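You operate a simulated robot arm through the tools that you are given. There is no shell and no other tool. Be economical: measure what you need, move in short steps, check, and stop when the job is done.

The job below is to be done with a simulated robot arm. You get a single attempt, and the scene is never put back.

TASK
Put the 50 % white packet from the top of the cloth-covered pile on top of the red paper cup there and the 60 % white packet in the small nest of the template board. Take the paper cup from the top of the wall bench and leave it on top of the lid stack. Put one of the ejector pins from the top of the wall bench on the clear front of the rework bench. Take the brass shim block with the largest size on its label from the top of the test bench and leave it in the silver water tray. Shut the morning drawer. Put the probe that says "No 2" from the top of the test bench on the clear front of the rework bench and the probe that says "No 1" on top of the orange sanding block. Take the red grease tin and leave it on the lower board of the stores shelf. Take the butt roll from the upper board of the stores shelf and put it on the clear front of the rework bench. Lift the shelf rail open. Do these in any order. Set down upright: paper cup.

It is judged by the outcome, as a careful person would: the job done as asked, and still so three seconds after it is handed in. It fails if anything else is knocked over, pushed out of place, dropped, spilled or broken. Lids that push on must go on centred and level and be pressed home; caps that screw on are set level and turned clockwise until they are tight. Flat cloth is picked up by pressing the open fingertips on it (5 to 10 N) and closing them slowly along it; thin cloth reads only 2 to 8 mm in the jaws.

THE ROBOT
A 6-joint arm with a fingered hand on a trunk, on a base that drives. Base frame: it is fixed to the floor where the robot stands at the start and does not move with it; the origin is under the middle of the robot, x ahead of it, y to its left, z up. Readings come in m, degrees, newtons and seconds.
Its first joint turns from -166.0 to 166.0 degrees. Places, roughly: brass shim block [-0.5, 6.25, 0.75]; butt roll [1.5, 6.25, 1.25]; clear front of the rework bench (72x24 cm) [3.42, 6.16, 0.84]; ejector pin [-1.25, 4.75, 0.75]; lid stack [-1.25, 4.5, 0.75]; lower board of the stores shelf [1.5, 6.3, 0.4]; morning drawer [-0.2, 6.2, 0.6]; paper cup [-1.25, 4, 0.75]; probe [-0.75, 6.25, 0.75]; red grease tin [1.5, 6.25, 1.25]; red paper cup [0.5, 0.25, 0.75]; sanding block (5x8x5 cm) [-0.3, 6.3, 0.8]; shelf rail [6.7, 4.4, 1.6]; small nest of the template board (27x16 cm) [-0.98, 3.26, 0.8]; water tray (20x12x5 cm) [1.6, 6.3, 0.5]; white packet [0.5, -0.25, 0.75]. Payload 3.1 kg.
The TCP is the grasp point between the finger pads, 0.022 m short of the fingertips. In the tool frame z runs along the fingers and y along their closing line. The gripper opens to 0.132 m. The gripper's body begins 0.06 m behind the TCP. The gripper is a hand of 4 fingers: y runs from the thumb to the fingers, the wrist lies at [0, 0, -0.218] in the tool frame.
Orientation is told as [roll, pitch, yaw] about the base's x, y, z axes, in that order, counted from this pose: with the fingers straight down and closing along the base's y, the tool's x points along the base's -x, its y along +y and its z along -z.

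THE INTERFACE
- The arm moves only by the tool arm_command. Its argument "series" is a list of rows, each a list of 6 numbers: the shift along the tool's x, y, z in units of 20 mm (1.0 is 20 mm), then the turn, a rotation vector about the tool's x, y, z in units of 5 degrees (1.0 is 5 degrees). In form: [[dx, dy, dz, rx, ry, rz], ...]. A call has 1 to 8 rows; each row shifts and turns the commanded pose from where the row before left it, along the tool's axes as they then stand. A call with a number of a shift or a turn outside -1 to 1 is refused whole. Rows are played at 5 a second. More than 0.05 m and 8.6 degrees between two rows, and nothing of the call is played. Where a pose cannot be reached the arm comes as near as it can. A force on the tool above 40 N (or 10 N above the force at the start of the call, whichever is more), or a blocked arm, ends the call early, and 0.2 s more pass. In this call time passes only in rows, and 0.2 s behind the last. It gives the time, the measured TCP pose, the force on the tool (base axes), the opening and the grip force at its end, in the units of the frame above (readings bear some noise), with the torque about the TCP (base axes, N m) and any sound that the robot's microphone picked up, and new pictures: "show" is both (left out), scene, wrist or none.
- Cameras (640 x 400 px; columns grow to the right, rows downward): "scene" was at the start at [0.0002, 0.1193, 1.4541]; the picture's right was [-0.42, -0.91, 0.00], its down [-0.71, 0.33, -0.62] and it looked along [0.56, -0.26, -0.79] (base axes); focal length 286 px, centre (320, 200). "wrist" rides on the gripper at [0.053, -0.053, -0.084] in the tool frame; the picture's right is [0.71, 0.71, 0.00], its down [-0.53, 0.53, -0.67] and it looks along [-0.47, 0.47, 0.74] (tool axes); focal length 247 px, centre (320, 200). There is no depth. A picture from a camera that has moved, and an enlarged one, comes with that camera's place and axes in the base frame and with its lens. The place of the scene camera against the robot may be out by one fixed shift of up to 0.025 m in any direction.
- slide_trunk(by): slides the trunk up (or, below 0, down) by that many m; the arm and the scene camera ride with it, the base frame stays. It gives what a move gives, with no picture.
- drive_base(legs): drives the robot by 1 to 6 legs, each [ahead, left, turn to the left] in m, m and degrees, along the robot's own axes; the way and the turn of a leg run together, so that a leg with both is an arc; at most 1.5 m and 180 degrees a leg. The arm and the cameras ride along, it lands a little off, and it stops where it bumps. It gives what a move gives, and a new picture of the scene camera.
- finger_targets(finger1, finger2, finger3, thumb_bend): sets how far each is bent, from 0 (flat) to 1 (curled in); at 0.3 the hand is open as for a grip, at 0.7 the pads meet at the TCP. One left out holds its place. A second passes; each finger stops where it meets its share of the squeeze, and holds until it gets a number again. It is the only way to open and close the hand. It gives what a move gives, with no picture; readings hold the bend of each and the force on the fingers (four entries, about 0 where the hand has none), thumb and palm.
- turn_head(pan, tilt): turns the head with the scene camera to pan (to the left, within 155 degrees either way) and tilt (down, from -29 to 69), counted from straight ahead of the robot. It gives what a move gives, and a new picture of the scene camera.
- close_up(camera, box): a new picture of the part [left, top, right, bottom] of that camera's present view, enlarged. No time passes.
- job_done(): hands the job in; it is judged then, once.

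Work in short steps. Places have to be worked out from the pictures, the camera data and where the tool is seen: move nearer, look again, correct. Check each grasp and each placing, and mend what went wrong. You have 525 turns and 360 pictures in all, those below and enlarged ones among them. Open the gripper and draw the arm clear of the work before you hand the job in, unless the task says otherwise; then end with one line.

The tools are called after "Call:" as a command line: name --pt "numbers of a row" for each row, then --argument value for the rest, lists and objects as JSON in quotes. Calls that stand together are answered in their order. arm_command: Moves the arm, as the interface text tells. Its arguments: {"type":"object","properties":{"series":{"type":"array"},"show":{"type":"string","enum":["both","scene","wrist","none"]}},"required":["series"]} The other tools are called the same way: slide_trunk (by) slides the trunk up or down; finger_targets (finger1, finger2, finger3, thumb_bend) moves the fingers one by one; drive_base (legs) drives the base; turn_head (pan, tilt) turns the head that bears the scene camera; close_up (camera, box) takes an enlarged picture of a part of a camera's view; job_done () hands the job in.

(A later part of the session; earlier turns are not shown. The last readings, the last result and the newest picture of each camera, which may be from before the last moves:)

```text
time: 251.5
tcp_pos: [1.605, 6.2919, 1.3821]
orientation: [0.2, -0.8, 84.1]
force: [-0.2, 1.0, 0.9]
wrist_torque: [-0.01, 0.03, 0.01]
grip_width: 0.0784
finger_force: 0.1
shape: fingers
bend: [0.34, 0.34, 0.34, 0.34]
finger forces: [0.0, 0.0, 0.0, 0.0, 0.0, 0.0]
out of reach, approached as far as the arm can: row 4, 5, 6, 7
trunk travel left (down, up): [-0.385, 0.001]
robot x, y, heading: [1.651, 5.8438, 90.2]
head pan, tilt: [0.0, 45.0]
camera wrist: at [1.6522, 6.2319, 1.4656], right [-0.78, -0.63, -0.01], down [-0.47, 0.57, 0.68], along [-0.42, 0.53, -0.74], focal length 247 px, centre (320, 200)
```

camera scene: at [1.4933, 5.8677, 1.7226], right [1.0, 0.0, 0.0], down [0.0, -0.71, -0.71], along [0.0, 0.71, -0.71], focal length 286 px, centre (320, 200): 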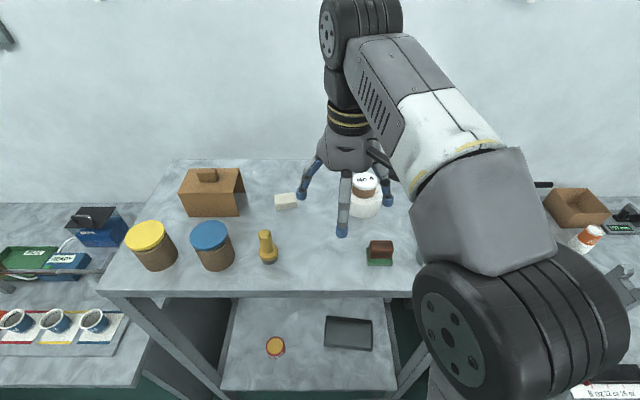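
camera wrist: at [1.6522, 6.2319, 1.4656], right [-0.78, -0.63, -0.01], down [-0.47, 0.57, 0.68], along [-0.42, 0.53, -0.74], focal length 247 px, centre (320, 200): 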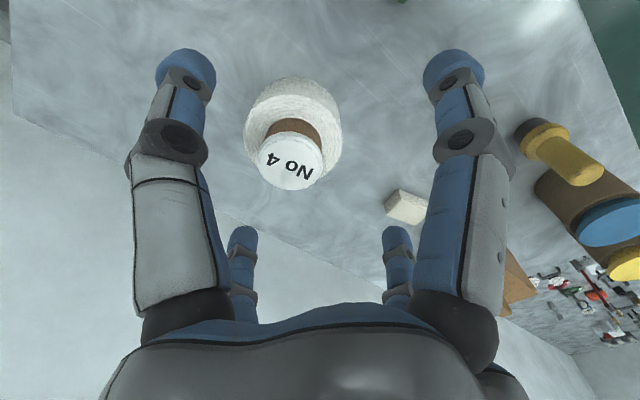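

The roll is at about (1.608, 6.327). I drive 4 cm closer to gain reach.

Call:
drive_base --legs '[[0.04, 0, 0]]'

Call:
arm_command --pt "0 -0.1 0.5 0 0 0" --show "wrist"

```text
time: 252.4
tcp_pos: [1.6045, 6.3283, 1.3841]
orientation: [0.2, -0.8, 84.0]
force: [-0.3, -0.2, 0.5]
wrist_torque: [0.02, -0.02, 0.01]
grip_width: 0.0784
finger_force: 0.1
shape: fingers
bend: [0.34, 0.34, 0.34, 0.34]
finger forces: [0.1, 0.0, 0.0, 0.0, 0.0, 0.0]
trunk travel left (down, up): [-0.385, 0.001]
robot x, y, heading: [1.6483, 5.881, 90.1]
head pan, tilt: [0.0, 45.0]
camera scene: at [1.4934, 5.9051, 1.7226], right [1.0, 0.0, 0.0], down [0.0, -0.71, -0.71], along [0.0, 0.71, -0.71], focal length 286 px, centre (320, 200)
```

scene: 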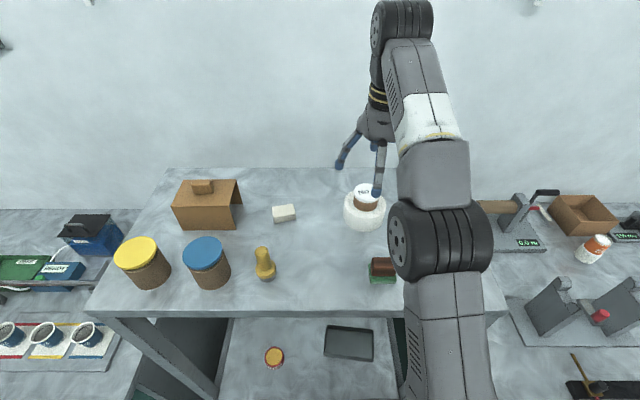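

```text
time: 252.8
tcp_pos: [1.6081, 6.3261, 1.3751]
orientation: [0.2, -1.1, 84.1]
force: [-0.2, 0.6, -0.2]
wrist_torque: [0.06, -0.05, 0.01]
grip_width: 0.0784
finger_force: 0.1
shape: fingers
bend: [0.34, 0.34, 0.34, 0.34]
finger forces: [0.0, 0.0, 0.0, 0.1, 0.0, 0.0]
trunk travel left (down, up): [-0.385, 0.001]
robot x, y, heading: [1.6489, 5.8797, 90.0]
head pan, tilt: [0.0, 45.0]
camera wrist: at [1.6547, 6.2663, 1.4568], right [-0.78, -0.63, -0.01], down [-0.47, 0.57, 0.68], along [-0.42, 0.53, -0.73], focal length 247 px, centre (320, 200)
```

wrist: 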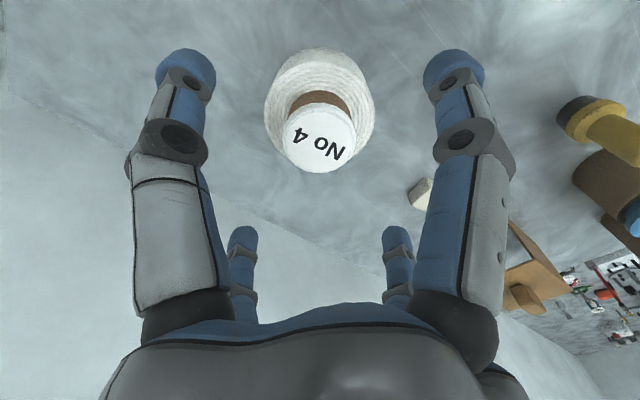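

The roll is centred under the hand (ring diameter about 8.6 cm, core top near z 1.32). I lower to about 1.272, watching palm clearance.

Call:
arm_command --pt "0 0 1 0 0 0" --pt "0 0 1 0 0 0" --pt "0 0 1 0 0 0" --pt "0 0 1 0 0 0" --pt "0 0 0.8 0 0 0" --show "wrist"

```text
time: 254.0
tcp_pos: [1.6069, 6.3316, 1.276]
orientation: [0.2, -0.8, 84.1]
force: [0.2, 0.1, -0.9]
wrist_torque: [-0.02, -0.03, 0.04]
grip_width: 0.0783
finger_force: 0.0
shape: fingers
bend: [0.34, 0.34, 0.34, 0.34]
finger forces: [0.1, 0.1, 0.0, 0.0, 0.0, 0.1]
trunk travel left (down, up): [-0.385, 0.001]
robot x, y, heading: [1.6502, 5.8839, 90.0]
head pan, tilt: [0.0, 45.0]
camera wrist: at [1.6539, 6.2725, 1.3594], right [-0.78, -0.63, -0.01], down [-0.47, 0.57, 0.68], along [-0.42, 0.53, -0.74], focal length 247 px, centre (320, 200)
```

wrist: 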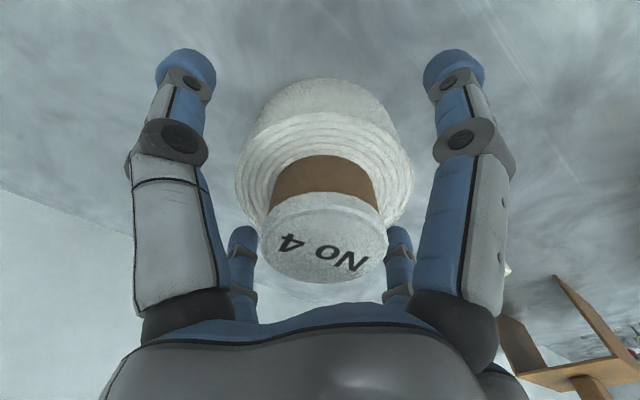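

There is room to go lower: the cap is at z 1.30 and the palm well above it. I lower 16 mm and close all four fingers.

Call:
arm_command --pt "0 0 0.8 0 0 0" --show "none"

Call:
finger_targets --finger1 0.46 --finger2 0.46 --finger3 0.46 --thumb_bend 0.46

Call:
finger_targets --finger1 0.53 --finger2 0.53 --finger3 0.53 --thumb_bend 0.53

```text
time: 254.4
tcp_pos: [1.606, 6.3327, 1.2619]
orientation: [0.2, -0.8, 84.1]
force: [0.0, -0.3, -0.1]
wrist_torque: [0.03, 0.0, 0.02]
grip_width: 0.0786
finger_force: 0.0
shape: fingers
bend: [0.34, 0.34, 0.34, 0.34]
finger forces: [0.0, 0.0, 0.0, 0.0, 0.0, 0.1]
trunk travel left (down, up): [-0.385, 0.001]
robot x, y, heading: [1.6502, 5.8756, 89.9]
head pan, tilt: [0.0, 45.0]
```

```text
time: 255.4
tcp_pos: [1.6065, 6.3319, 1.2608]
orientation: [0.2, -0.8, 84.0]
force: [-0.9, 0.8, 1.2]
wrist_torque: [0.02, 0.03, 0.02]
grip_width: 0.0527
finger_force: 4.9
shape: fingers
bend: [0.45, 0.42, 0.42, 0.45]
finger forces: [0.9, 3.7, 3.5, 0.1, 0.8, 0.1]
trunk travel left (down, up): [-0.385, 0.001]
robot x, y, heading: [1.6468, 5.8813, 89.9]
head pan, tilt: [0.0, 45.0]
```

```text
time: 256.4
tcp_pos: [1.6076, 6.3322, 1.2609]
orientation: [0.2, -0.8, 84.1]
force: [0.8, 0.0, 2.1]
wrist_torque: [-0.04, -0.02, -0.03]
grip_width: 0.0508
finger_force: 13.9
shape: fingers
bend: [0.46, 0.42, 0.42, 0.47]
finger forces: [4.9, 7.8, 7.7, 0.1, 7.8, 0.0]
trunk travel left (down, up): [-0.385, 0.001]
robot x, y, heading: [1.6531, 5.883, 90.2]
head pan, tilt: [0.0, 45.0]
```

All four fingers hold the roll. I lift and check.

Call:
arm_command --pt "0 0 -0.5 0 0 0" --pt "0 0 -1 0 0 0" --pt "0 0 -1 0 0 0" --show "wrist"

```text
time: 257.2
tcp_pos: [1.6068, 6.3312, 1.311]
orientation: [0.2, -0.8, 84.1]
force: [-0.3, -0.1, -2.6]
wrist_torque: [0.0, -0.02, -0.01]
grip_width: 0.0505
finger_force: 14.1
shape: fingers
bend: [0.46, 0.42, 0.43, 0.47]
finger forces: [4.9, 8.0, 7.6, 0.0, 7.7, 0.0]
trunk travel left (down, up): [-0.385, 0.001]
robot x, y, heading: [1.6493, 5.8833, 89.9]
head pan, tilt: [0.0, 45.0]
camera wrist: at [1.6545, 6.2713, 1.394], right [-0.78, -0.63, -0.01], down [-0.47, 0.57, 0.68], along [-0.42, 0.53, -0.74], focal length 247 px, centre (320, 200)
```

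wrist: 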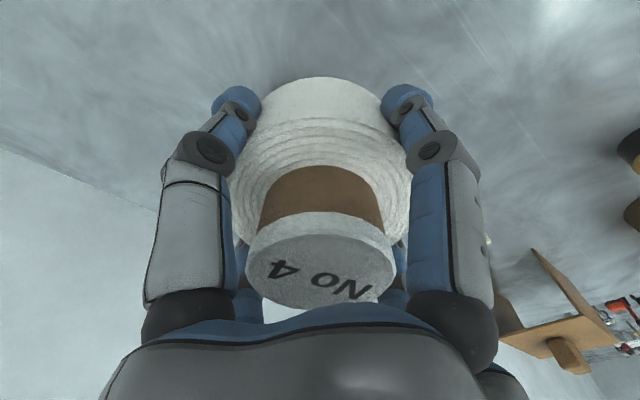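

The butt roll is held (0.26 kg). I raise, retract, and carry it to the rework bench.

Call:
arm_command --pt "0 0 -1 0 0 0" --pt "0.5 0 -0.5 0 0 0" --pt "1 0 0 0 0 0" --pt "1 0 0 0 0 0" --pt "1 0 0 0 0 0" --pt "1 0 0 0 0 0" --pt "1 0 0 0 0 0" --pt "1 0 0 0 0 0" --show "none"

Call:
drive_base --legs '[[-0.5, 0, 0], [0, -1.5, 0], [0, -0.37, 0]]'

Call:
slide_trunk --by -0.2

Call:
turn_head --pan 0 --tilt 45

```text
time: 259.0
tcp_pos: [1.594, 6.2, 1.3394]
orientation: [0.2, -0.8, 84.1]
force: [0.3, -0.2, -3.0]
wrist_torque: [0.01, -0.03, 0.03]
grip_width: 0.0504
finger_force: 14.2
shape: fingers
bend: [0.46, 0.42, 0.43, 0.47]
finger forces: [4.9, 8.1, 7.6, 0.0, 7.6, 0.0]
trunk travel left (down, up): [-0.385, 0.001]
robot x, y, heading: [1.6499, 5.8845, 90.2]
head pan, tilt: [0.0, 45.0]
```

```text
time: 270.8
tcp_pos: [3.4483, 5.6948, 1.3393]
orientation: [0.2, -0.7, 83.3]
force: [0.0, -0.2, -2.2]
wrist_torque: [-0.03, -0.02, 0.03]
grip_width: 0.0502
finger_force: 13.6
shape: fingers
bend: [0.46, 0.42, 0.43, 0.47]
finger forces: [4.9, 8.1, 7.7, 0.1, 7.5, 0.1]
trunk travel left (down, up): [-0.385, 0.001]
robot x, y, heading: [3.497, 5.373, 89.1]
head pan, tilt: [0.0, 45.0]
camera scene: at [3.3427, 5.4026, 1.7226], right [1.0, -0.01, 0.0], down [-0.01, -0.71, -0.71], along [0.01, 0.71, -0.71], focal length 286 px, centre (320, 200)
```

scene: 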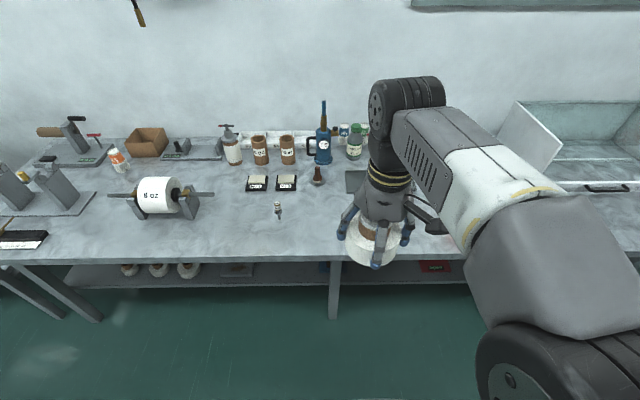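

```text
time: 273.0
tcp_pos: [3.4472, 5.6952, 1.1393]
orientation: [0.2, -0.8, 83.2]
force: [-0.2, 0.6, -1.5]
wrist_torque: [-0.01, -0.03, 0.04]
grip_width: 0.0503
finger_force: 14.1
shape: fingers
bend: [0.46, 0.42, 0.43, 0.47]
finger forces: [5.0, 8.2, 7.6, 0.1, 7.6, 0.0]
trunk travel left (down, up): [-0.185, 0.201]
robot x, y, heading: [3.4977, 5.3772, 89.0]
head pan, tilt: [0.0, 45.0]
```

```text
time: 273.6
tcp_pos: [3.4473, 5.696, 1.1397]
orientation: [0.2, -0.7, 83.2]
force: [-0.4, 0.1, -1.7]
wrist_torque: [-0.03, 0.0, -0.02]
grip_width: 0.0507
finger_force: 14.5
shape: fingers
bend: [0.46, 0.42, 0.43, 0.47]
finger forces: [4.9, 8.1, 7.6, 0.1, 7.7, 0.1]
trunk travel left (down, up): [-0.185, 0.201]
robot x, y, heading: [3.4977, 5.3742, 89.0]
head pan, tilt: [0.0, 45.0]
camera scene: at [3.3425, 5.4025, 1.5232], right [1.0, -0.01, 0.0], down [-0.01, -0.71, -0.71], along [0.01, 0.71, -0.71], focal length 286 px, centre (320, 200)
```

scene: 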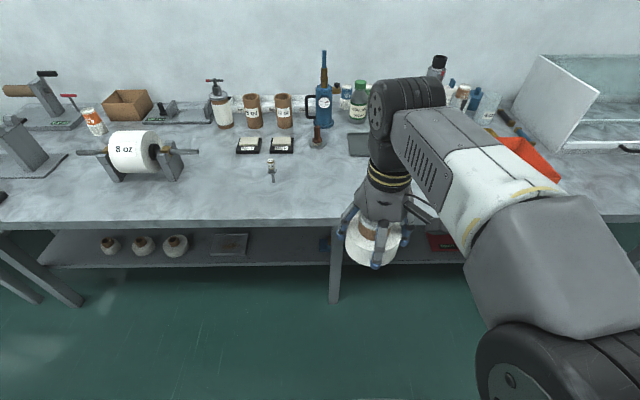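

I drive in, then extend and lower the roll to about (3.47, 6.16).

Call:
drive_base --legs '[[0.32, 0, 0.8]]'

Call:
arm_command --pt "-1 0 0 0 0 0" --pt "-1 0 0 0 0 0" --pt "-1 0 1 0 0 0" --pt "-1 0 1 0 0 0" --pt "-1 0 1 0 0 0" --pt "-1 0 1 0 0 0" --pt "-1 0 1 0 0 0" --pt "0 0 1 0 0 0" --show "both"

```text
time: 275.7
tcp_pos: [3.4432, 6.0167, 1.1398]
orientation: [0.2, -0.7, 84.3]
force: [0.3, 0.9, -2.3]
wrist_torque: [-0.01, 0.01, -0.03]
grip_width: 0.0501
finger_force: 13.7
shape: fingers
bend: [0.46, 0.42, 0.43, 0.47]
finger forces: [4.8, 8.1, 7.6, 0.0, 7.7, 0.0]
trunk travel left (down, up): [-0.185, 0.201]
robot x, y, heading: [3.4986, 5.7007, 90.1]
head pan, tilt: [0.0, 45.0]
camera scene: at [3.3436, 5.7226, 1.5232], right [1.0, 0.01, 0.0], down [0.0, -0.71, -0.71], along [0.0, 0.71, -0.71], focal length 286 px, centre (320, 200)
```

scene: 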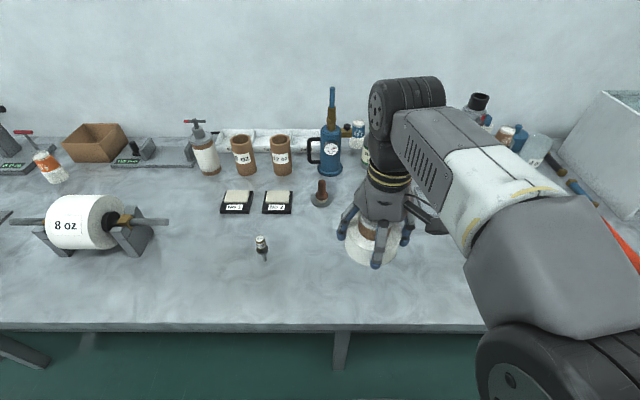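

```text
time: 277.5
tcp_pos: [3.4549, 6.1583, 1.0215]
orientation: [0.2, -0.8, 84.4]
force: [-0.1, -0.8, -1.7]
wrist_torque: [-0.01, 0.01, -0.02]
grip_width: 0.0504
finger_force: 14.4
shape: fingers
bend: [0.46, 0.42, 0.43, 0.47]
finger forces: [4.9, 8.2, 7.6, 0.0, 7.6, 0.0]
trunk travel left (down, up): [-0.185, 0.201]
robot x, y, heading: [3.503, 5.6962, 90.7]
head pan, tilt: [0.0, 45.0]
camera scene: at [3.3436, 5.7213, 1.5232], right [1.0, 0.01, 0.0], down [0.0, -0.71, -0.71], along [0.0, 0.71, -0.71], focal length 286 px, centre (320, 200)
camera wrist: at [3.5032, 6.0982, 1.1041], right [-0.77, -0.63, -0.01], down [-0.47, 0.57, 0.68], along [-0.42, 0.53, -0.74], focal length 247 px, centre (320, 200)
```

scene: 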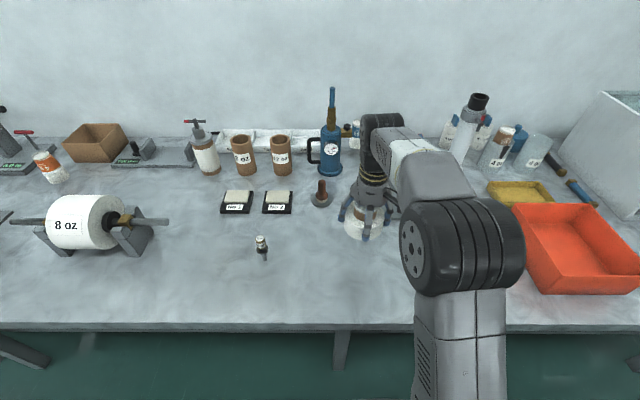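
wrist: 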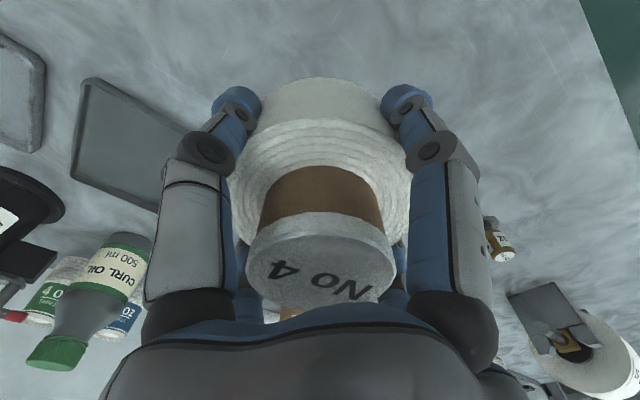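

I lower to the bench with small final steps.

Call:
arm_command --pt "0 0 1 0 0 0" --pt "0 0 1 0 0 0" --pt "0 0 1 0 0 0" --pt "0 0 1 0 0 0" --pt "0 0 1 0 0 0" --pt "0 0 0.8 0 0 0" --pt "0 0 0.4 0 0 0" --pt "0 0 0.2 0 0 0" --show "none"

```text
time: 279.3
tcp_pos: [3.4554, 6.1594, 0.8933]
orientation: [0.2, -0.7, 84.2]
force: [-0.4, -0.1, -2.1]
wrist_torque: [0.03, -0.02, 0.0]
grip_width: 0.0502
finger_force: 14.3
shape: fingers
bend: [0.46, 0.42, 0.43, 0.47]
finger forces: [4.9, 8.2, 7.7, 0.0, 7.6, 0.1]
trunk travel left (down, up): [-0.185, 0.201]
robot x, y, heading: [3.4962, 5.6994, 90.2]
head pan, tilt: [0.0, 45.0]
```

Call:
arm_command --pt "0 0 0.15 0 0 0" --pt "0 0 0.1 0 0 0" --pt "0 0 0.1 0 0 0" --show "none"

```text
time: 280.1
tcp_pos: [3.4568, 6.1591, 0.8895]
orientation: [0.2, -1.1, 84.3]
force: [1.4, 1.7, 22.6]
wrist_torque: [0.11, 0.01, 0.03]
grip_width: 0.0505
finger_force: 15.4
shape: fingers
bend: [0.46, 0.42, 0.42, 0.47]
finger forces: [5.1, 8.8, 8.8, 0.0, 8.4, 0.0]
trunk travel left (down, up): [-0.185, 0.201]
robot x, y, heading: [3.4973, 5.6974, 90.1]
head pan, tilt: [0.0, 45.0]
```

Contact. I ease up, open and withdraw.

Call:
arm_command --pt "0 0 -0.12 0 0 0" --show "none"

Call:
finger_targets --finger1 0.39 --finger2 0.36 --finger3 0.36 --thumb_bend 0.4

Call:
finger_targets --finger1 0.3 --finger2 0.3 --finger3 0.3 --thumb_bend 0.3

Call:
arm_command --pt "0 0 -1 0 0 0" --pt "0 0 -1 0 0 0" --pt "0 0 -1 0 0 0" --pt "0 0 -1 0 0 0" --pt "0 0 -1 0 0 0" --pt "0 0 -1 0 0 0" --pt "0 0 -1 0 0 0" --show "both"

```text
time: 280.5
tcp_pos: [3.4572, 6.1596, 0.8883]
orientation: [0.2, -1.0, 84.3]
force: [-0.4, 4.6, 12.0]
wrist_torque: [0.16, 0.04, 0.07]
grip_width: 0.0501
finger_force: 15.2
shape: fingers
bend: [0.46, 0.42, 0.42, 0.47]
finger forces: [4.8, 9.1, 9.3, 0.0, 7.6, 0.1]
trunk travel left (down, up): [-0.185, 0.201]
robot x, y, heading: [3.5006, 5.6993, 90.2]
head pan, tilt: [0.0, 45.0]
```

```text
time: 281.5
tcp_pos: [3.4578, 6.1595, 0.8874]
orientation: [0.1, -0.9, 84.3]
force: [-0.8, 0.8, 0.0]
wrist_torque: [-0.03, 0.02, 0.0]
grip_width: 0.0653
finger_force: 0.1
shape: fingers
bend: [0.39, 0.36, 0.36, 0.4]
finger forces: [0.0, 0.0, 0.1, 0.0, 0.0, 0.1]
trunk travel left (down, up): [-0.185, 0.201]
robot x, y, heading: [3.5022, 5.699, 90.3]
head pan, tilt: [0.0, 45.0]
```

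```text
time: 282.5
tcp_pos: [3.4564, 6.159, 0.8887]
orientation: [0.2, -0.8, 84.2]
force: [-0.4, -0.8, 0.1]
wrist_torque: [-0.02, 0.04, -0.03]
grip_width: 0.0875
finger_force: 0.1
shape: fingers
bend: [0.3, 0.3, 0.3, 0.3]
finger forces: [0.1, 0.0, 0.1, 0.0, 0.0, 0.0]
trunk travel left (down, up): [-0.185, 0.201]
robot x, y, heading: [3.4995, 5.6909, 90.4]
head pan, tilt: [0.0, 45.0]
```

```text
time: 284.1
tcp_pos: [3.4569, 6.1557, 1.0314]
orientation: [0.3, -0.8, 84.3]
force: [-0.7, -0.2, 0.2]
wrist_torque: [-0.03, 0.02, -0.04]
grip_width: 0.0874
finger_force: 0.0
shape: fingers
bend: [0.3, 0.3, 0.3, 0.3]
finger forces: [0.0, 0.0, 0.0, 0.0, 0.0, 0.1]
trunk travel left (down, up): [-0.185, 0.201]
robot x, y, heading: [3.5004, 5.6999, 90.2]
head pan, tilt: [0.0, 45.0]
camera scene: at [3.3437, 5.7211, 1.5233], right [1.0, 0.01, 0.0], down [0.0, -0.71, -0.71], along [0.0, 0.71, -0.71], focal length 286 px, centre (320, 200)
camera wrist: at [3.505, 6.0964, 1.112], right [-0.77, -0.63, -0.01], down [-0.47, 0.57, 0.68], along [-0.42, 0.53, -0.74], focal length 247 px, centre (320, 200)
```

scene: 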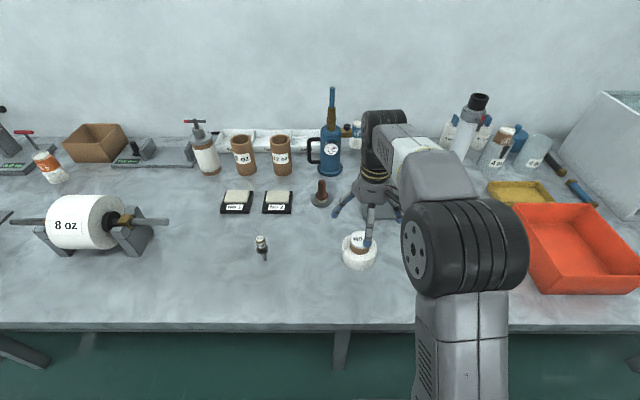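
wrist: 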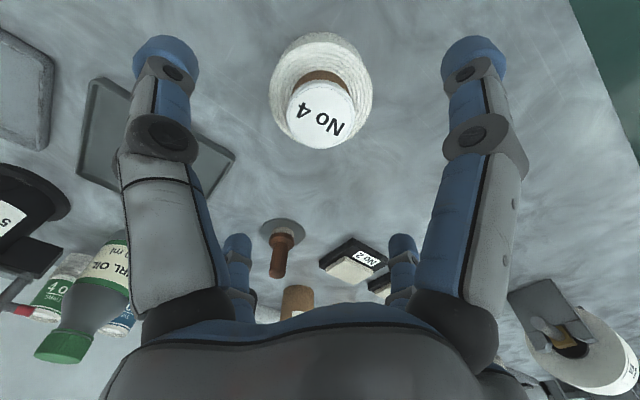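

The roll is placed. I retract, back off, and look toward the shelf rail at (6.7, 4.4).

Call:
arm_command --pt "1 0 -0.5 0 0 0" --pt "1 0 0 0 0 0" --pt "1 0 0 0 0 0" --pt "1 0 0 0 0 0" --pt "1 0 0 0 0 0" --pt "1 0 0 0 0 0" --pt "1 0 0 0 0 0" --pt "1 0 0 0 0 0" --show "none"

Call:
drive_base --legs '[[-0.4, 0, 0]]'

Call:
turn_head --pan -105 --tilt 10

```text
time: 285.9
tcp_pos: [3.4406, 5.9978, 1.0361]
orientation: [0.1, -0.7, 84.3]
force: [-0.8, -0.2, 0.2]
wrist_torque: [0.02, 0.02, -0.01]
grip_width: 0.0873
finger_force: 0.1
shape: fingers
bend: [0.3, 0.3, 0.3, 0.3]
finger forces: [0.0, 0.0, 0.0, 0.0, 0.0, 0.1]
trunk travel left (down, up): [-0.185, 0.201]
robot x, y, heading: [3.4985, 5.6992, 90.3]
head pan, tilt: [0.0, 45.0]
```

```text
time: 288.4
tcp_pos: [3.4425, 5.6009, 1.0378]
orientation: [0.3, -0.8, 84.2]
force: [0.3, 0.1, 0.5]
wrist_torque: [0.02, -0.01, 0.01]
grip_width: 0.0875
finger_force: 0.0
shape: fingers
bend: [0.3, 0.3, 0.3, 0.3]
finger forces: [0.0, 0.0, 0.0, 0.0, 0.0, 0.1]
trunk travel left (down, up): [-0.185, 0.201]
robot x, y, heading: [3.4992, 5.2997, 90.2]
head pan, tilt: [0.0, 45.0]
camera scene: at [3.3453, 5.3231, 1.5233], right [1.0, 0.0, 0.0], down [0.0, -0.71, -0.71], along [0.0, 0.71, -0.71], focal length 286 px, centre (320, 200)
```

scene: 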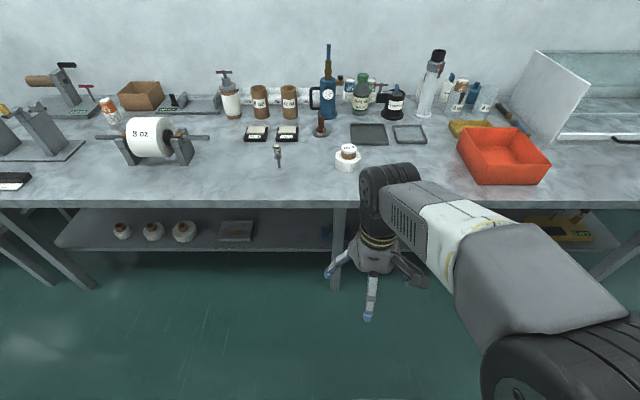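

```text
time: 290.2
tcp_pos: [3.4429, 5.6, 1.0366]
orientation: [0.2, -0.7, 84.2]
force: [0.9, -0.2, -0.1]
wrist_torque: [-0.01, -0.02, 0.0]
grip_width: 0.0876
finger_force: 0.0
shape: fingers
bend: [0.3, 0.3, 0.3, 0.3]
finger forces: [0.0, 0.0, 0.1, 0.0, 0.1, 0.1]
trunk travel left (down, up): [-0.185, 0.201]
robot x, y, heading: [3.4997, 5.2995, 89.9]
head pan, tilt: [-105.0, 10.0]
camera scene: at [3.4355, 5.2191, 1.5782], right [-0.26, -0.97, 0.0], down [-0.17, 0.04, -0.98], along [0.95, -0.25, -0.17], focal length 286 px, centre (320, 200)
```

scene: 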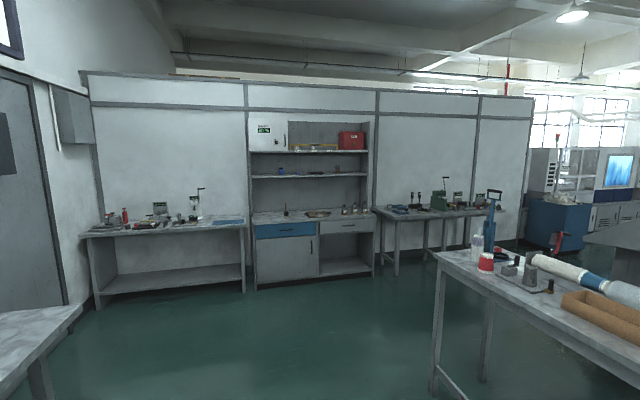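

Call:
close_up --camera "scene" --box '[230, 100, 390, 300]'

```text
2.00 times, centred on (310, 200) of scene
camera zoom: at [3.4355, 5.2191, 1.5782], right [-0.26, -0.97, 0.0], down [-0.17, 0.04, -0.98], along [0.95, -0.25, -0.17], focal length 573 px, centre (340, 200)
```

zoom: 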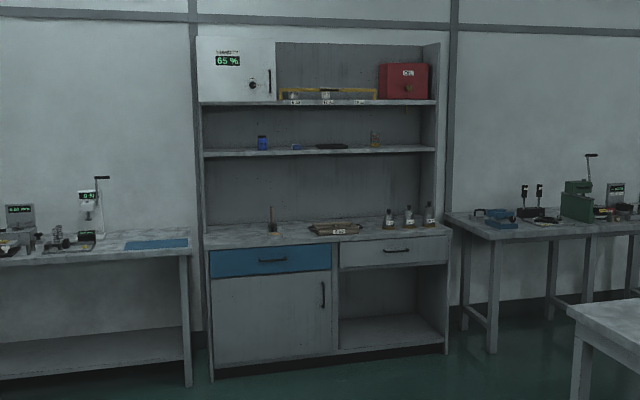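

The shelf rail seems to be the yellow bar along the top shelf of the cabinet. I turn and drive toward it with the arm tucked in.

Call:
drive_base --legs '[[0, 0, -90], [1.5, 0, 0], [0.6, -0.6, 0]]'

Call:
turn_head --pan -5 --tilt 5

```text
time: 305.5
tcp_pos: [5.9425, 4.8646, 1.0372]
orientation: [0.2, -0.9, -2.6]
force: [-0.7, 0.3, 0.0]
wrist_torque: [0.03, -0.02, 0.01]
grip_width: 0.0873
finger_force: 0.1
shape: fingers
bend: [0.3, 0.3, 0.3, 0.3]
finger forces: [0.1, 0.1, 0.0, 0.1, 0.1, 0.0]
trunk travel left (down, up): [-0.185, 0.201]
robot x, y, heading: [5.6453, 4.7933, 3.3]
head pan, tilt: [-105.0, 10.0]
camera scene: at [5.5494, 4.8457, 1.5783], right [-0.98, 0.2, 0.0], down [0.03, 0.17, -0.98], along [-0.2, -0.96, -0.17], focal length 286 px, centre (320, 200)
```

scene: 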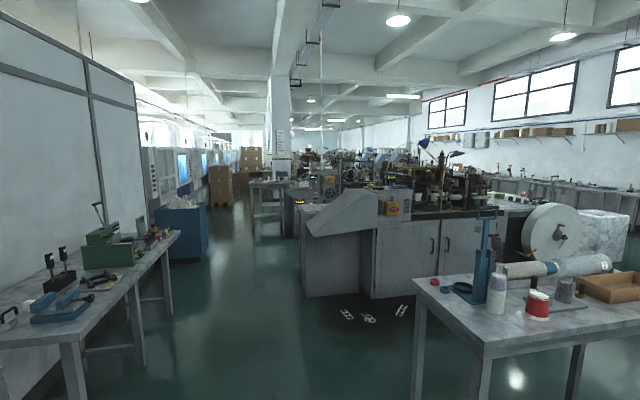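

```text
time: 307.3
tcp_pos: [5.9403, 4.8669, 1.0364]
orientation: [0.1, -0.8, -2.6]
force: [0.5, 0.0, 0.5]
wrist_torque: [0.0, -0.04, 0.03]
grip_width: 0.0877
finger_force: 0.0
shape: fingers
bend: [0.3, 0.3, 0.3, 0.3]
finger forces: [0.0, 0.0, 0.0, 0.0, 0.0, 0.1]
trunk travel left (down, up): [-0.185, 0.201]
robot x, y, heading: [5.6449, 4.792, 3.6]
head pan, tilt: [-5.0, 5.0]
camera scene: at [5.6594, 4.9346, 1.5863], right [-0.03, -1.0, 0.0], down [-0.09, 0.0, -1.0], along [1.0, -0.03, -0.09], focal length 286 px, centre (320, 200)
```

scene: 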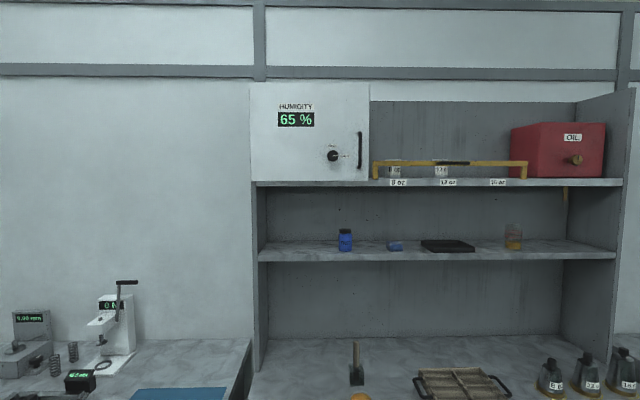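

Call:
close_up --camera "scene" --box '[350, 120, 620, 220]'

```text
2.37 times, centred on (485, 170) of scene
camera zoom: at [5.6594, 4.9346, 1.5863], right [-0.03, -1.0, 0.0], down [-0.09, 0.0, -1.0], along [1.0, -0.03, -0.09], focal length 679 px, centre (-71, 271)
```

zoom: 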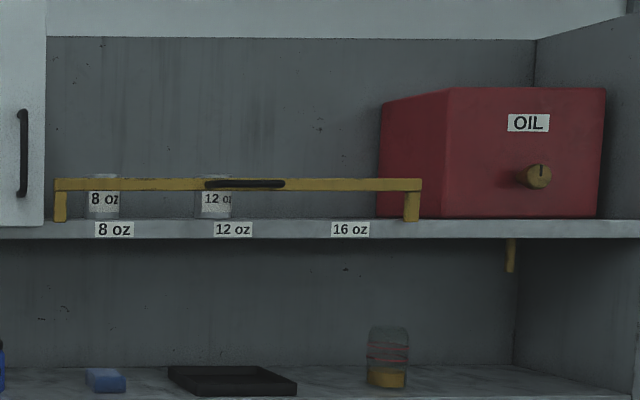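

The rail is a yellow bar with a dark grip at about (6.7, 4.42, 1.625). I look down at the counter to see how close the base can get.

Call:
turn_head --pan -5 --tilt 45

```text
time: 308.4
tcp_pos: [5.9414, 4.8656, 1.0355]
orientation: [0.2, -0.8, -2.6]
force: [0.5, 0.1, 0.1]
wrist_torque: [-0.01, -0.02, 0.02]
grip_width: 0.0875
finger_force: 0.0
shape: fingers
bend: [0.3, 0.3, 0.3, 0.3]
finger forces: [0.1, 0.0, 0.0, 0.0, 0.1, 0.0]
trunk travel left (down, up): [-0.185, 0.201]
robot x, y, heading: [5.6429, 4.7923, 3.4]
head pan, tilt: [-5.0, 45.0]
camera scene: at [5.649, 4.935, 1.5233], right [-0.03, -1.0, 0.0], down [-0.71, 0.02, -0.71], along [0.71, -0.02, -0.71], focal length 286 px, centre (320, 200)
```

scene: 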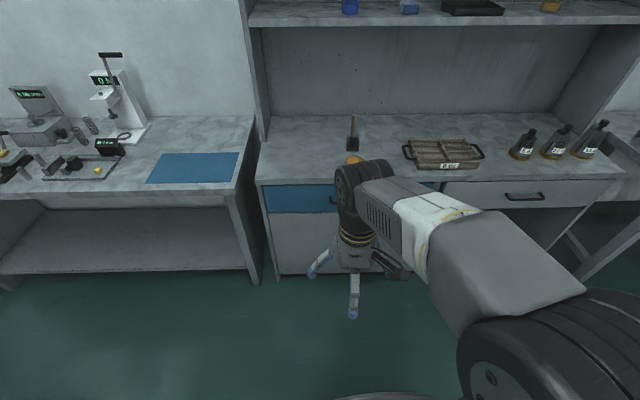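

The counter front is near x 6.40, so there is room. I swing the hand from pointing down to pointing forward about the wrist (18 rows of 5°).

Call:
arm_command --pt "-0.95 0 -0.04 0 -1 0" --pt "-0.95 0 -0.04 0 -1 0" --pt "-0.95 0 -0.04 0 -1 0" --pt "-0.95 0 -0.04 0 -1 0" --pt "-0.95 0 -0.04 0 -1 0" --pt "-0.95 0 -0.04 0 -1 0" --show "none"

Call:
arm_command --pt "-0.95 0 -0.04 0 -1 0" --pt "-0.95 0 -0.04 0 -1 0" --pt "-0.95 0 -0.04 0 -1 0" --pt "-0.95 0 -0.04 0 -1 0" --pt "-0.95 0 -0.04 0 -1 0" --pt "-0.95 0 -0.04 0 -1 0" --show "none"

Call:
arm_command --pt "-0.95 0 -0.04 0 -1 0" --pt "-0.95 0 -0.04 0 -1 0" --pt "-0.95 0 -0.04 0 -1 0" --pt "-0.95 0 -0.04 0 -1 0" --pt "-0.95 0 -0.04 0 -1 0" --pt "-0.95 0 -0.04 0 -1 0" --show "scene"

```text
time: 309.8
tcp_pos: [6.0504, 4.8616, 1.0658]
orientation: [0.2, -30.8, -2.7]
force: [0.5, -0.3, -0.2]
wrist_torque: [0.02, -0.02, -0.01]
grip_width: 0.0875
finger_force: 0.1
shape: fingers
bend: [0.3, 0.3, 0.3, 0.3]
finger forces: [0.0, 0.0, 0.0, 0.0, 0.0, 0.0]
trunk travel left (down, up): [-0.185, 0.201]
robot x, y, heading: [5.6454, 4.7942, 3.5]
head pan, tilt: [-5.0, 45.0]
```

```text
time: 311.2
tcp_pos: [6.1285, 4.8582, 1.1497]
orientation: [0.5, -60.8, -2.9]
force: [-0.1, -0.1, 0.3]
wrist_torque: [-0.01, 0.02, 0.0]
grip_width: 0.0874
finger_force: 0.1
shape: fingers
bend: [0.3, 0.3, 0.3, 0.3]
finger forces: [0.0, 0.1, 0.0, 0.0, 0.0, 0.0]
trunk travel left (down, up): [-0.185, 0.201]
robot x, y, heading: [5.6446, 4.7894, 3.2]
head pan, tilt: [-5.0, 45.0]
```

```text
time: 312.6
tcp_pos: [6.1563, 4.8558, 1.2573]
orientation: [166.8, -89.2, -169.3]
force: [0.7, 0.2, 0.3]
wrist_torque: [0.01, -0.02, -0.01]
grip_width: 0.0876
finger_force: 0.0
shape: fingers
bend: [0.3, 0.3, 0.3, 0.3]
finger forces: [0.0, 0.0, 0.0, 0.1, 0.0, 0.1]
trunk travel left (down, up): [-0.185, 0.201]
robot x, y, heading: [5.6439, 4.7927, 3.6]
head pan, tilt: [-5.0, 45.0]
camera scene: at [5.6489, 4.9349, 1.5233], right [-0.03, -1.0, 0.0], down [-0.71, 0.02, -0.71], along [0.71, -0.02, -0.71], focal length 286 px, centre (320, 200)
```

scene: 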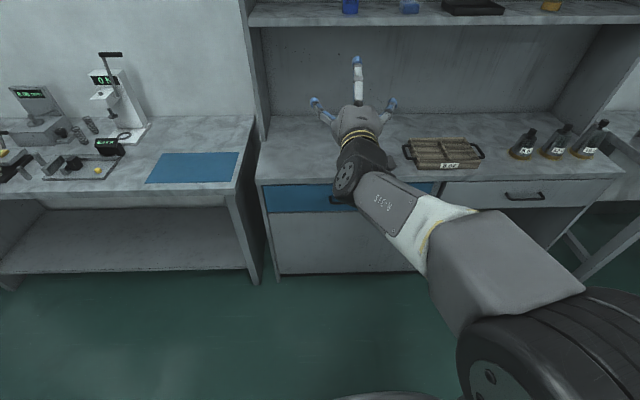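

Now I raise the trunk and roll the hand by -45° so that two fingers pass above and two below the bar.

Call:
slide_trunk --by 0.2

Call:
arm_command --pt "0 0 0 0 0 -1" --pt "0 0 0 0 0 -1" --pt "0 0 0 0 0 -1" --pt "0 0 0 0 0 -1" --pt "0 0 0 0 0 -1" --show "none"

Call:
arm_command --pt "0 0 0 0 0 -1" --pt "0 0 0 0 0 -1" --pt "0 0 0 0 0 -1" --pt "0 0 0 0 0 -1" --show "both"

```text
time: 314.7
tcp_pos: [6.1557, 4.8557, 1.4567]
orientation: [167.2, -89.2, -169.8]
force: [-0.6, -0.1, -0.2]
wrist_torque: [-0.01, -0.01, 0.0]
grip_width: 0.0875
finger_force: 0.0
shape: fingers
bend: [0.3, 0.3, 0.3, 0.3]
finger forces: [0.0, 0.0, 0.0, 0.0, 0.0, 0.0]
trunk travel left (down, up): [-0.385, 0.001]
robot x, y, heading: [5.6419, 4.7944, 3.2]
head pan, tilt: [-5.0, 45.0]
```

```text
time: 315.9
tcp_pos: [6.1557, 4.8552, 1.4562]
orientation: [-91.9, -65.1, 89.1]
force: [-0.8, 0.0, -0.3]
wrist_torque: [-0.04, -0.04, 0.01]
grip_width: 0.0875
finger_force: 0.0
shape: fingers
bend: [0.3, 0.3, 0.3, 0.3]
finger forces: [0.1, 0.0, 0.0, 0.0, 0.1, 0.0]
trunk travel left (down, up): [-0.385, 0.001]
robot x, y, heading: [5.6428, 4.7888, 3.8]
head pan, tilt: [-5.0, 45.0]
```

```text
time: 316.9
tcp_pos: [6.1567, 4.8552, 1.4545]
orientation: [-91.1, -45.1, 88.3]
force: [-0.6, 0.1, 0.1]
wrist_torque: [-0.01, 0.04, -0.01]
grip_width: 0.0876
finger_force: 0.0
shape: fingers
bend: [0.3, 0.3, 0.3, 0.3]
finger forces: [0.1, 0.0, 0.1, 0.0, 0.0, 0.0]
trunk travel left (down, up): [-0.385, 0.001]
robot x, y, heading: [5.6453, 4.7898, 3.2]
head pan, tilt: [-5.0, 45.0]
camera scene: at [5.649, 4.935, 1.7226], right [-0.03, -1.0, 0.0], down [-0.71, 0.02, -0.71], along [0.71, -0.02, -0.71], focal length 286 px, centre (320, 200)
camera wrist: at [6.0686, 4.7838, 1.4544], right [0.01, 0.0, -1.0], down [-0.63, 0.77, -0.01], along [0.77, 0.63, 0.01], focal length 247 px, centre (320, 200)
```

scene: 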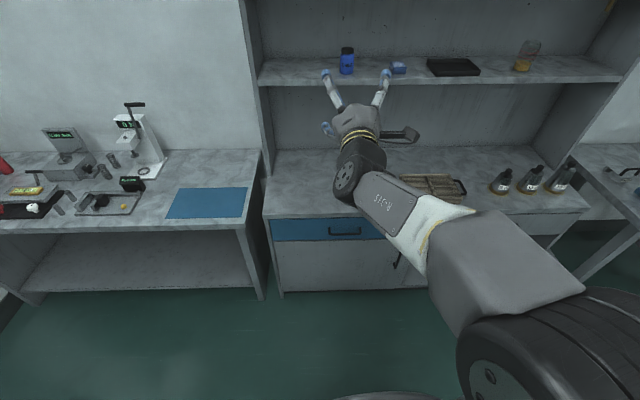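
wrist: 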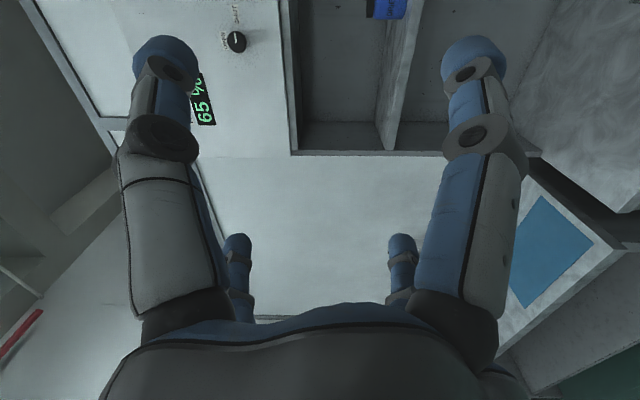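

The hand now points forward with the diagonal finger layout. I raise it to the rail height and strafe in front of the rail.

Call:
arm_command --pt "-1 -1 0 0 0 0" --pt "-1 -1 0 0 0 0" --pt "-1 -1 0 0 0 0" --pt "-1 -1 0 0 0 0" --pt "-1 -1 0 0 0 0" --pt "-1 -1 0 0 0 0" --show "none"

Call:
drive_base --legs '[[0, -0.41, -3.3], [0.22, 0, 0]]'

Call:
turn_head --pan 0 --tilt 12

Call:
arm_command --pt "0 0 0.1 0 0 0" --show "wrist"

```text
time: 318.3
tcp_pos: [6.1555, 4.8537, 1.6255]
orientation: [-91.1, -45.2, 88.2]
force: [0.1, -0.1, -0.6]
wrist_torque: [0.02, -0.04, -0.01]
grip_width: 0.0874
finger_force: 0.0
shape: fingers
bend: [0.3, 0.3, 0.3, 0.3]
finger forces: [0.1, 0.0, 0.0, 0.0, 0.0, 0.0]
trunk travel left (down, up): [-0.385, 0.001]
robot x, y, heading: [5.6439, 4.7892, 3.4]
head pan, tilt: [-5.0, 45.0]
```

```text
time: 322.2
tcp_pos: [6.3945, 4.4125, 1.6265]
orientation: [-91.1, -45.2, 85.2]
force: [-0.7, -0.7, 0.4]
wrist_torque: [0.0, -0.01, 0.0]
grip_width: 0.0874
finger_force: 0.0
shape: fingers
bend: [0.3, 0.3, 0.3, 0.3]
finger forces: [0.1, 0.0, 0.0, 0.0, 0.0, 0.0]
trunk travel left (down, up): [-0.385, 0.001]
robot x, y, heading: [5.8805, 4.3788, 0.4]
head pan, tilt: [-5.0, 45.0]
camera scene: at [5.8935, 4.5194, 1.7226], right [-0.08, -1.0, 0.0], down [-0.7, 0.06, -0.71], along [0.7, -0.06, -0.71], focal length 286 px, centre (320, 200)
```

scene: 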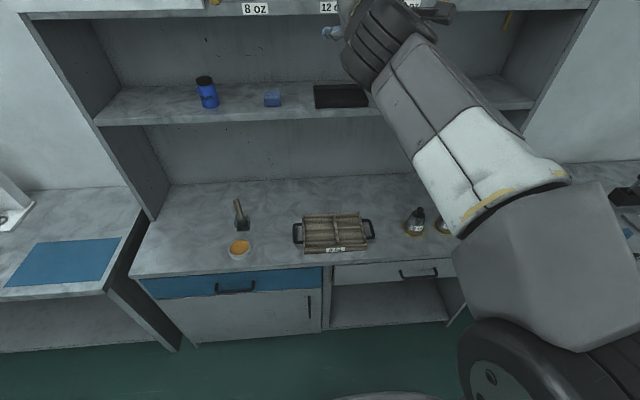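

```text
time: 323.2
tcp_pos: [6.3922, 4.4118, 1.6267]
orientation: [-91.1, -45.2, 85.2]
force: [-0.2, -0.2, 0.1]
wrist_torque: [0.01, 0.01, 0.02]
grip_width: 0.0872
finger_force: 0.1
shape: fingers
bend: [0.3, 0.3, 0.3, 0.3]
finger forces: [0.0, 0.1, 0.0, 0.0, 0.0, 0.1]
trunk travel left (down, up): [-0.385, 0.001]
robot x, y, heading: [5.8811, 4.379, 0.4]
head pan, tilt: [0.0, 12.0]
camera scene: at [5.9052, 4.5266, 1.7742], right [0.01, -1.0, 0.0], down [-0.21, 0.0, -0.98], along [0.98, 0.01, -0.21], focal length 286 px, centre (320, 200)
```

scene: 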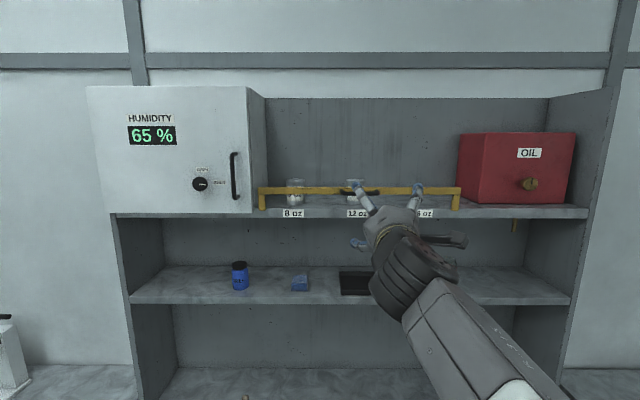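

```text
time: 323.6
tcp_pos: [6.3963, 4.4119, 1.6256]
orientation: [-91.1, -45.2, 85.2]
force: [0.9, -0.1, -0.5]
wrist_torque: [0.0, -0.01, -0.01]
grip_width: 0.0878
finger_force: 0.0
shape: fingers
bend: [0.3, 0.3, 0.3, 0.3]
finger forces: [0.1, 0.1, 0.0, 0.1, 0.0, 0.1]
trunk travel left (down, up): [-0.385, 0.001]
robot x, y, heading: [5.8867, 4.3767, 0.5]
head pan, tilt: [0.0, 12.0]
camera wrist: at [6.3046, 4.3455, 1.6243], right [0.01, 0.0, -1.0], down [-0.59, 0.81, -0.01], along [0.81, 0.59, 0.01], focal length 247 px, centre (320, 200)
```

wrist: 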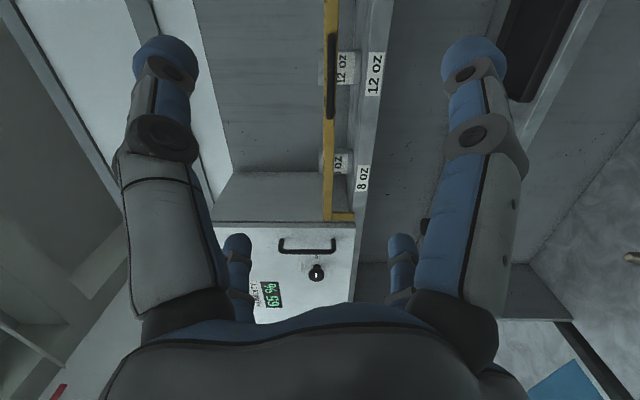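

The bar is at about x 6.706, z 1.615, with the grip centre at y 4.41. A close-up shows how the rail is mounted.

Call:
close_up --camera "wrist" --box '[250, 0, 430, 240]'

Call:
close_up --camera "scene" --box '[240, 160, 480, 240]'

```text
1.67 times, centred on (340, 120) of wrist
camera zoom: at [6.3046, 4.3455, 1.6243], right [0.01, 0.0, -1.0], down [-0.59, 0.81, -0.01], along [0.81, 0.59, 0.01], focal length 412 px, centre (287, 333)
```

zoom: 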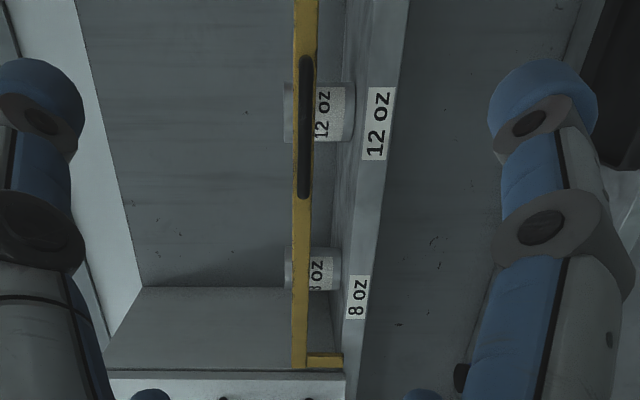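

```text
2.67 times, centred on (360, 200) of scene
camera zoom: at [5.9055, 4.5267, 1.7743], right [0.01, -1.0, 0.0], down [-0.21, 0.0, -0.98], along [0.98, 0.01, -0.21], focal length 764 px, centre (213, 200)
```

zoom: 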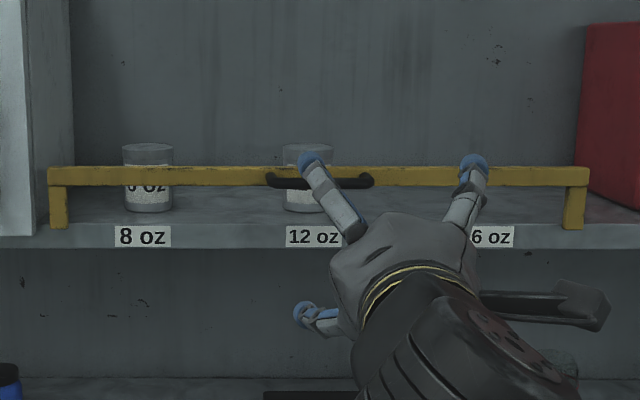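

The grip is a black bow handle standing in front of the bar at about (6.68, 4.41, 1.616). I narrow the fingers, straighten the yaw, level with it and drive forward 18 cm.

Call:
finger_targets --finger1 0.5 --finger2 0.5 --finger3 0.5 --thumb_bend 0.5

Call:
arm_command --pt "0.35 0.35 0 -0.42 -0.42 0" --pt "0 0 0 -0.42 -0.42 0" --show "none"

Call:
drive_base --legs '[[0.18, 0, 0]]'

Call:
arm_command --pt "0 0 0.5 0 0 0" --show "wrist"

```text
time: 324.6
tcp_pos: [6.3961, 4.4131, 1.6266]
orientation: [-91.0, -45.3, 85.1]
force: [0.0, 0.5, -0.4]
wrist_torque: [-0.03, 0.01, 0.0]
grip_width: 0.0412
finger_force: 0.0
shape: fingers
bend: [0.5, 0.5, 0.5, 0.5]
finger forces: [0.0, 0.1, 0.0, 0.1, 0.0, 0.0]
trunk travel left (down, up): [-0.385, 0.001]
robot x, y, heading: [5.8841, 4.3757, 0.5]
head pan, tilt: [0.0, 12.0]
```

```text
time: 325.2
tcp_pos: [6.3966, 4.4104, 1.6165]
orientation: [-91.3, -45.0, 91.3]
force: [-0.5, 0.5, -0.5]
wrist_torque: [-0.01, 0.02, 0.02]
grip_width: 0.0407
finger_force: 0.0
shape: fingers
bend: [0.5, 0.5, 0.5, 0.5]
finger forces: [0.0, 0.0, 0.1, 0.1, 0.0, 0.1]
trunk travel left (down, up): [-0.385, 0.001]
robot x, y, heading: [5.8841, 4.3762, 0.2]
head pan, tilt: [0.0, 12.0]
```

```text
time: 326.7
tcp_pos: [6.5758, 4.4116, 1.6168]
orientation: [-91.2, -45.2, 90.9]
force: [0.1, 0.0, -1.0]
wrist_torque: [-0.01, 0.02, 0.01]
grip_width: 0.041
finger_force: 0.1
shape: fingers
bend: [0.5, 0.5, 0.5, 0.5]
finger forces: [0.0, 0.0, 0.1, 0.0, 0.0, 0.0]
trunk travel left (down, up): [-0.385, 0.001]
robot x, y, heading: [6.0617, 4.3758, 0.5]
head pan, tilt: [0.0, 12.0]
camera scene: at [6.0856, 4.5276, 1.7743], right [0.0, -1.0, 0.0], down [-0.21, 0.0, -0.98], along [0.98, 0.0, -0.21], focal length 286 px, centre (320, 200)
```

scene: 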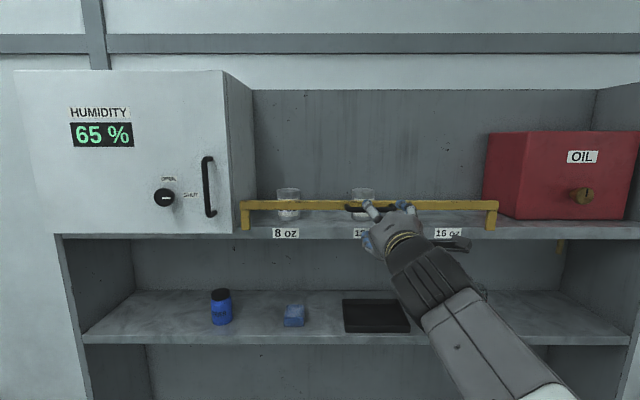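

```text
time: 327.1
tcp_pos: [6.5841, 4.4135, 1.6176]
orientation: [-91.3, -45.1, 91.0]
force: [1.1, -0.4, -0.2]
wrist_torque: [0.03, 0.02, 0.0]
grip_width: 0.041
finger_force: 0.1
shape: fingers
bend: [0.5, 0.5, 0.5, 0.5]
finger forces: [0.1, 0.0, 0.0, 0.0, 0.1, 0.0]
trunk travel left (down, up): [-0.385, 0.001]
robot x, y, heading: [6.0605, 4.3807, 0.6]
head pan, tilt: [0.0, 12.0]
camera wrist: at [6.5008, 4.3366, 1.6152], right [0.02, 0.0, -1.0], down [-0.67, 0.74, -0.01], along [0.74, 0.67, 0.01], focal length 247 px, centre (320, 200)
```

wrist: 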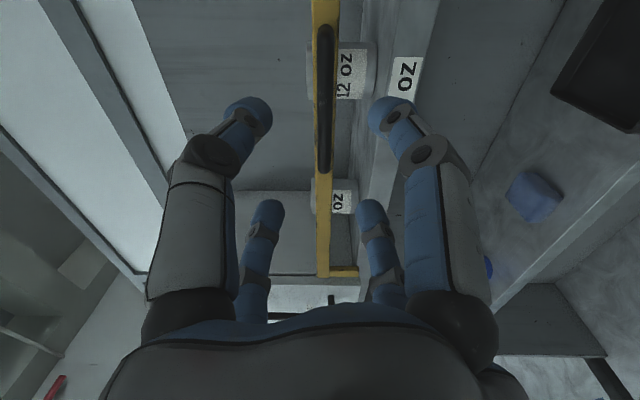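

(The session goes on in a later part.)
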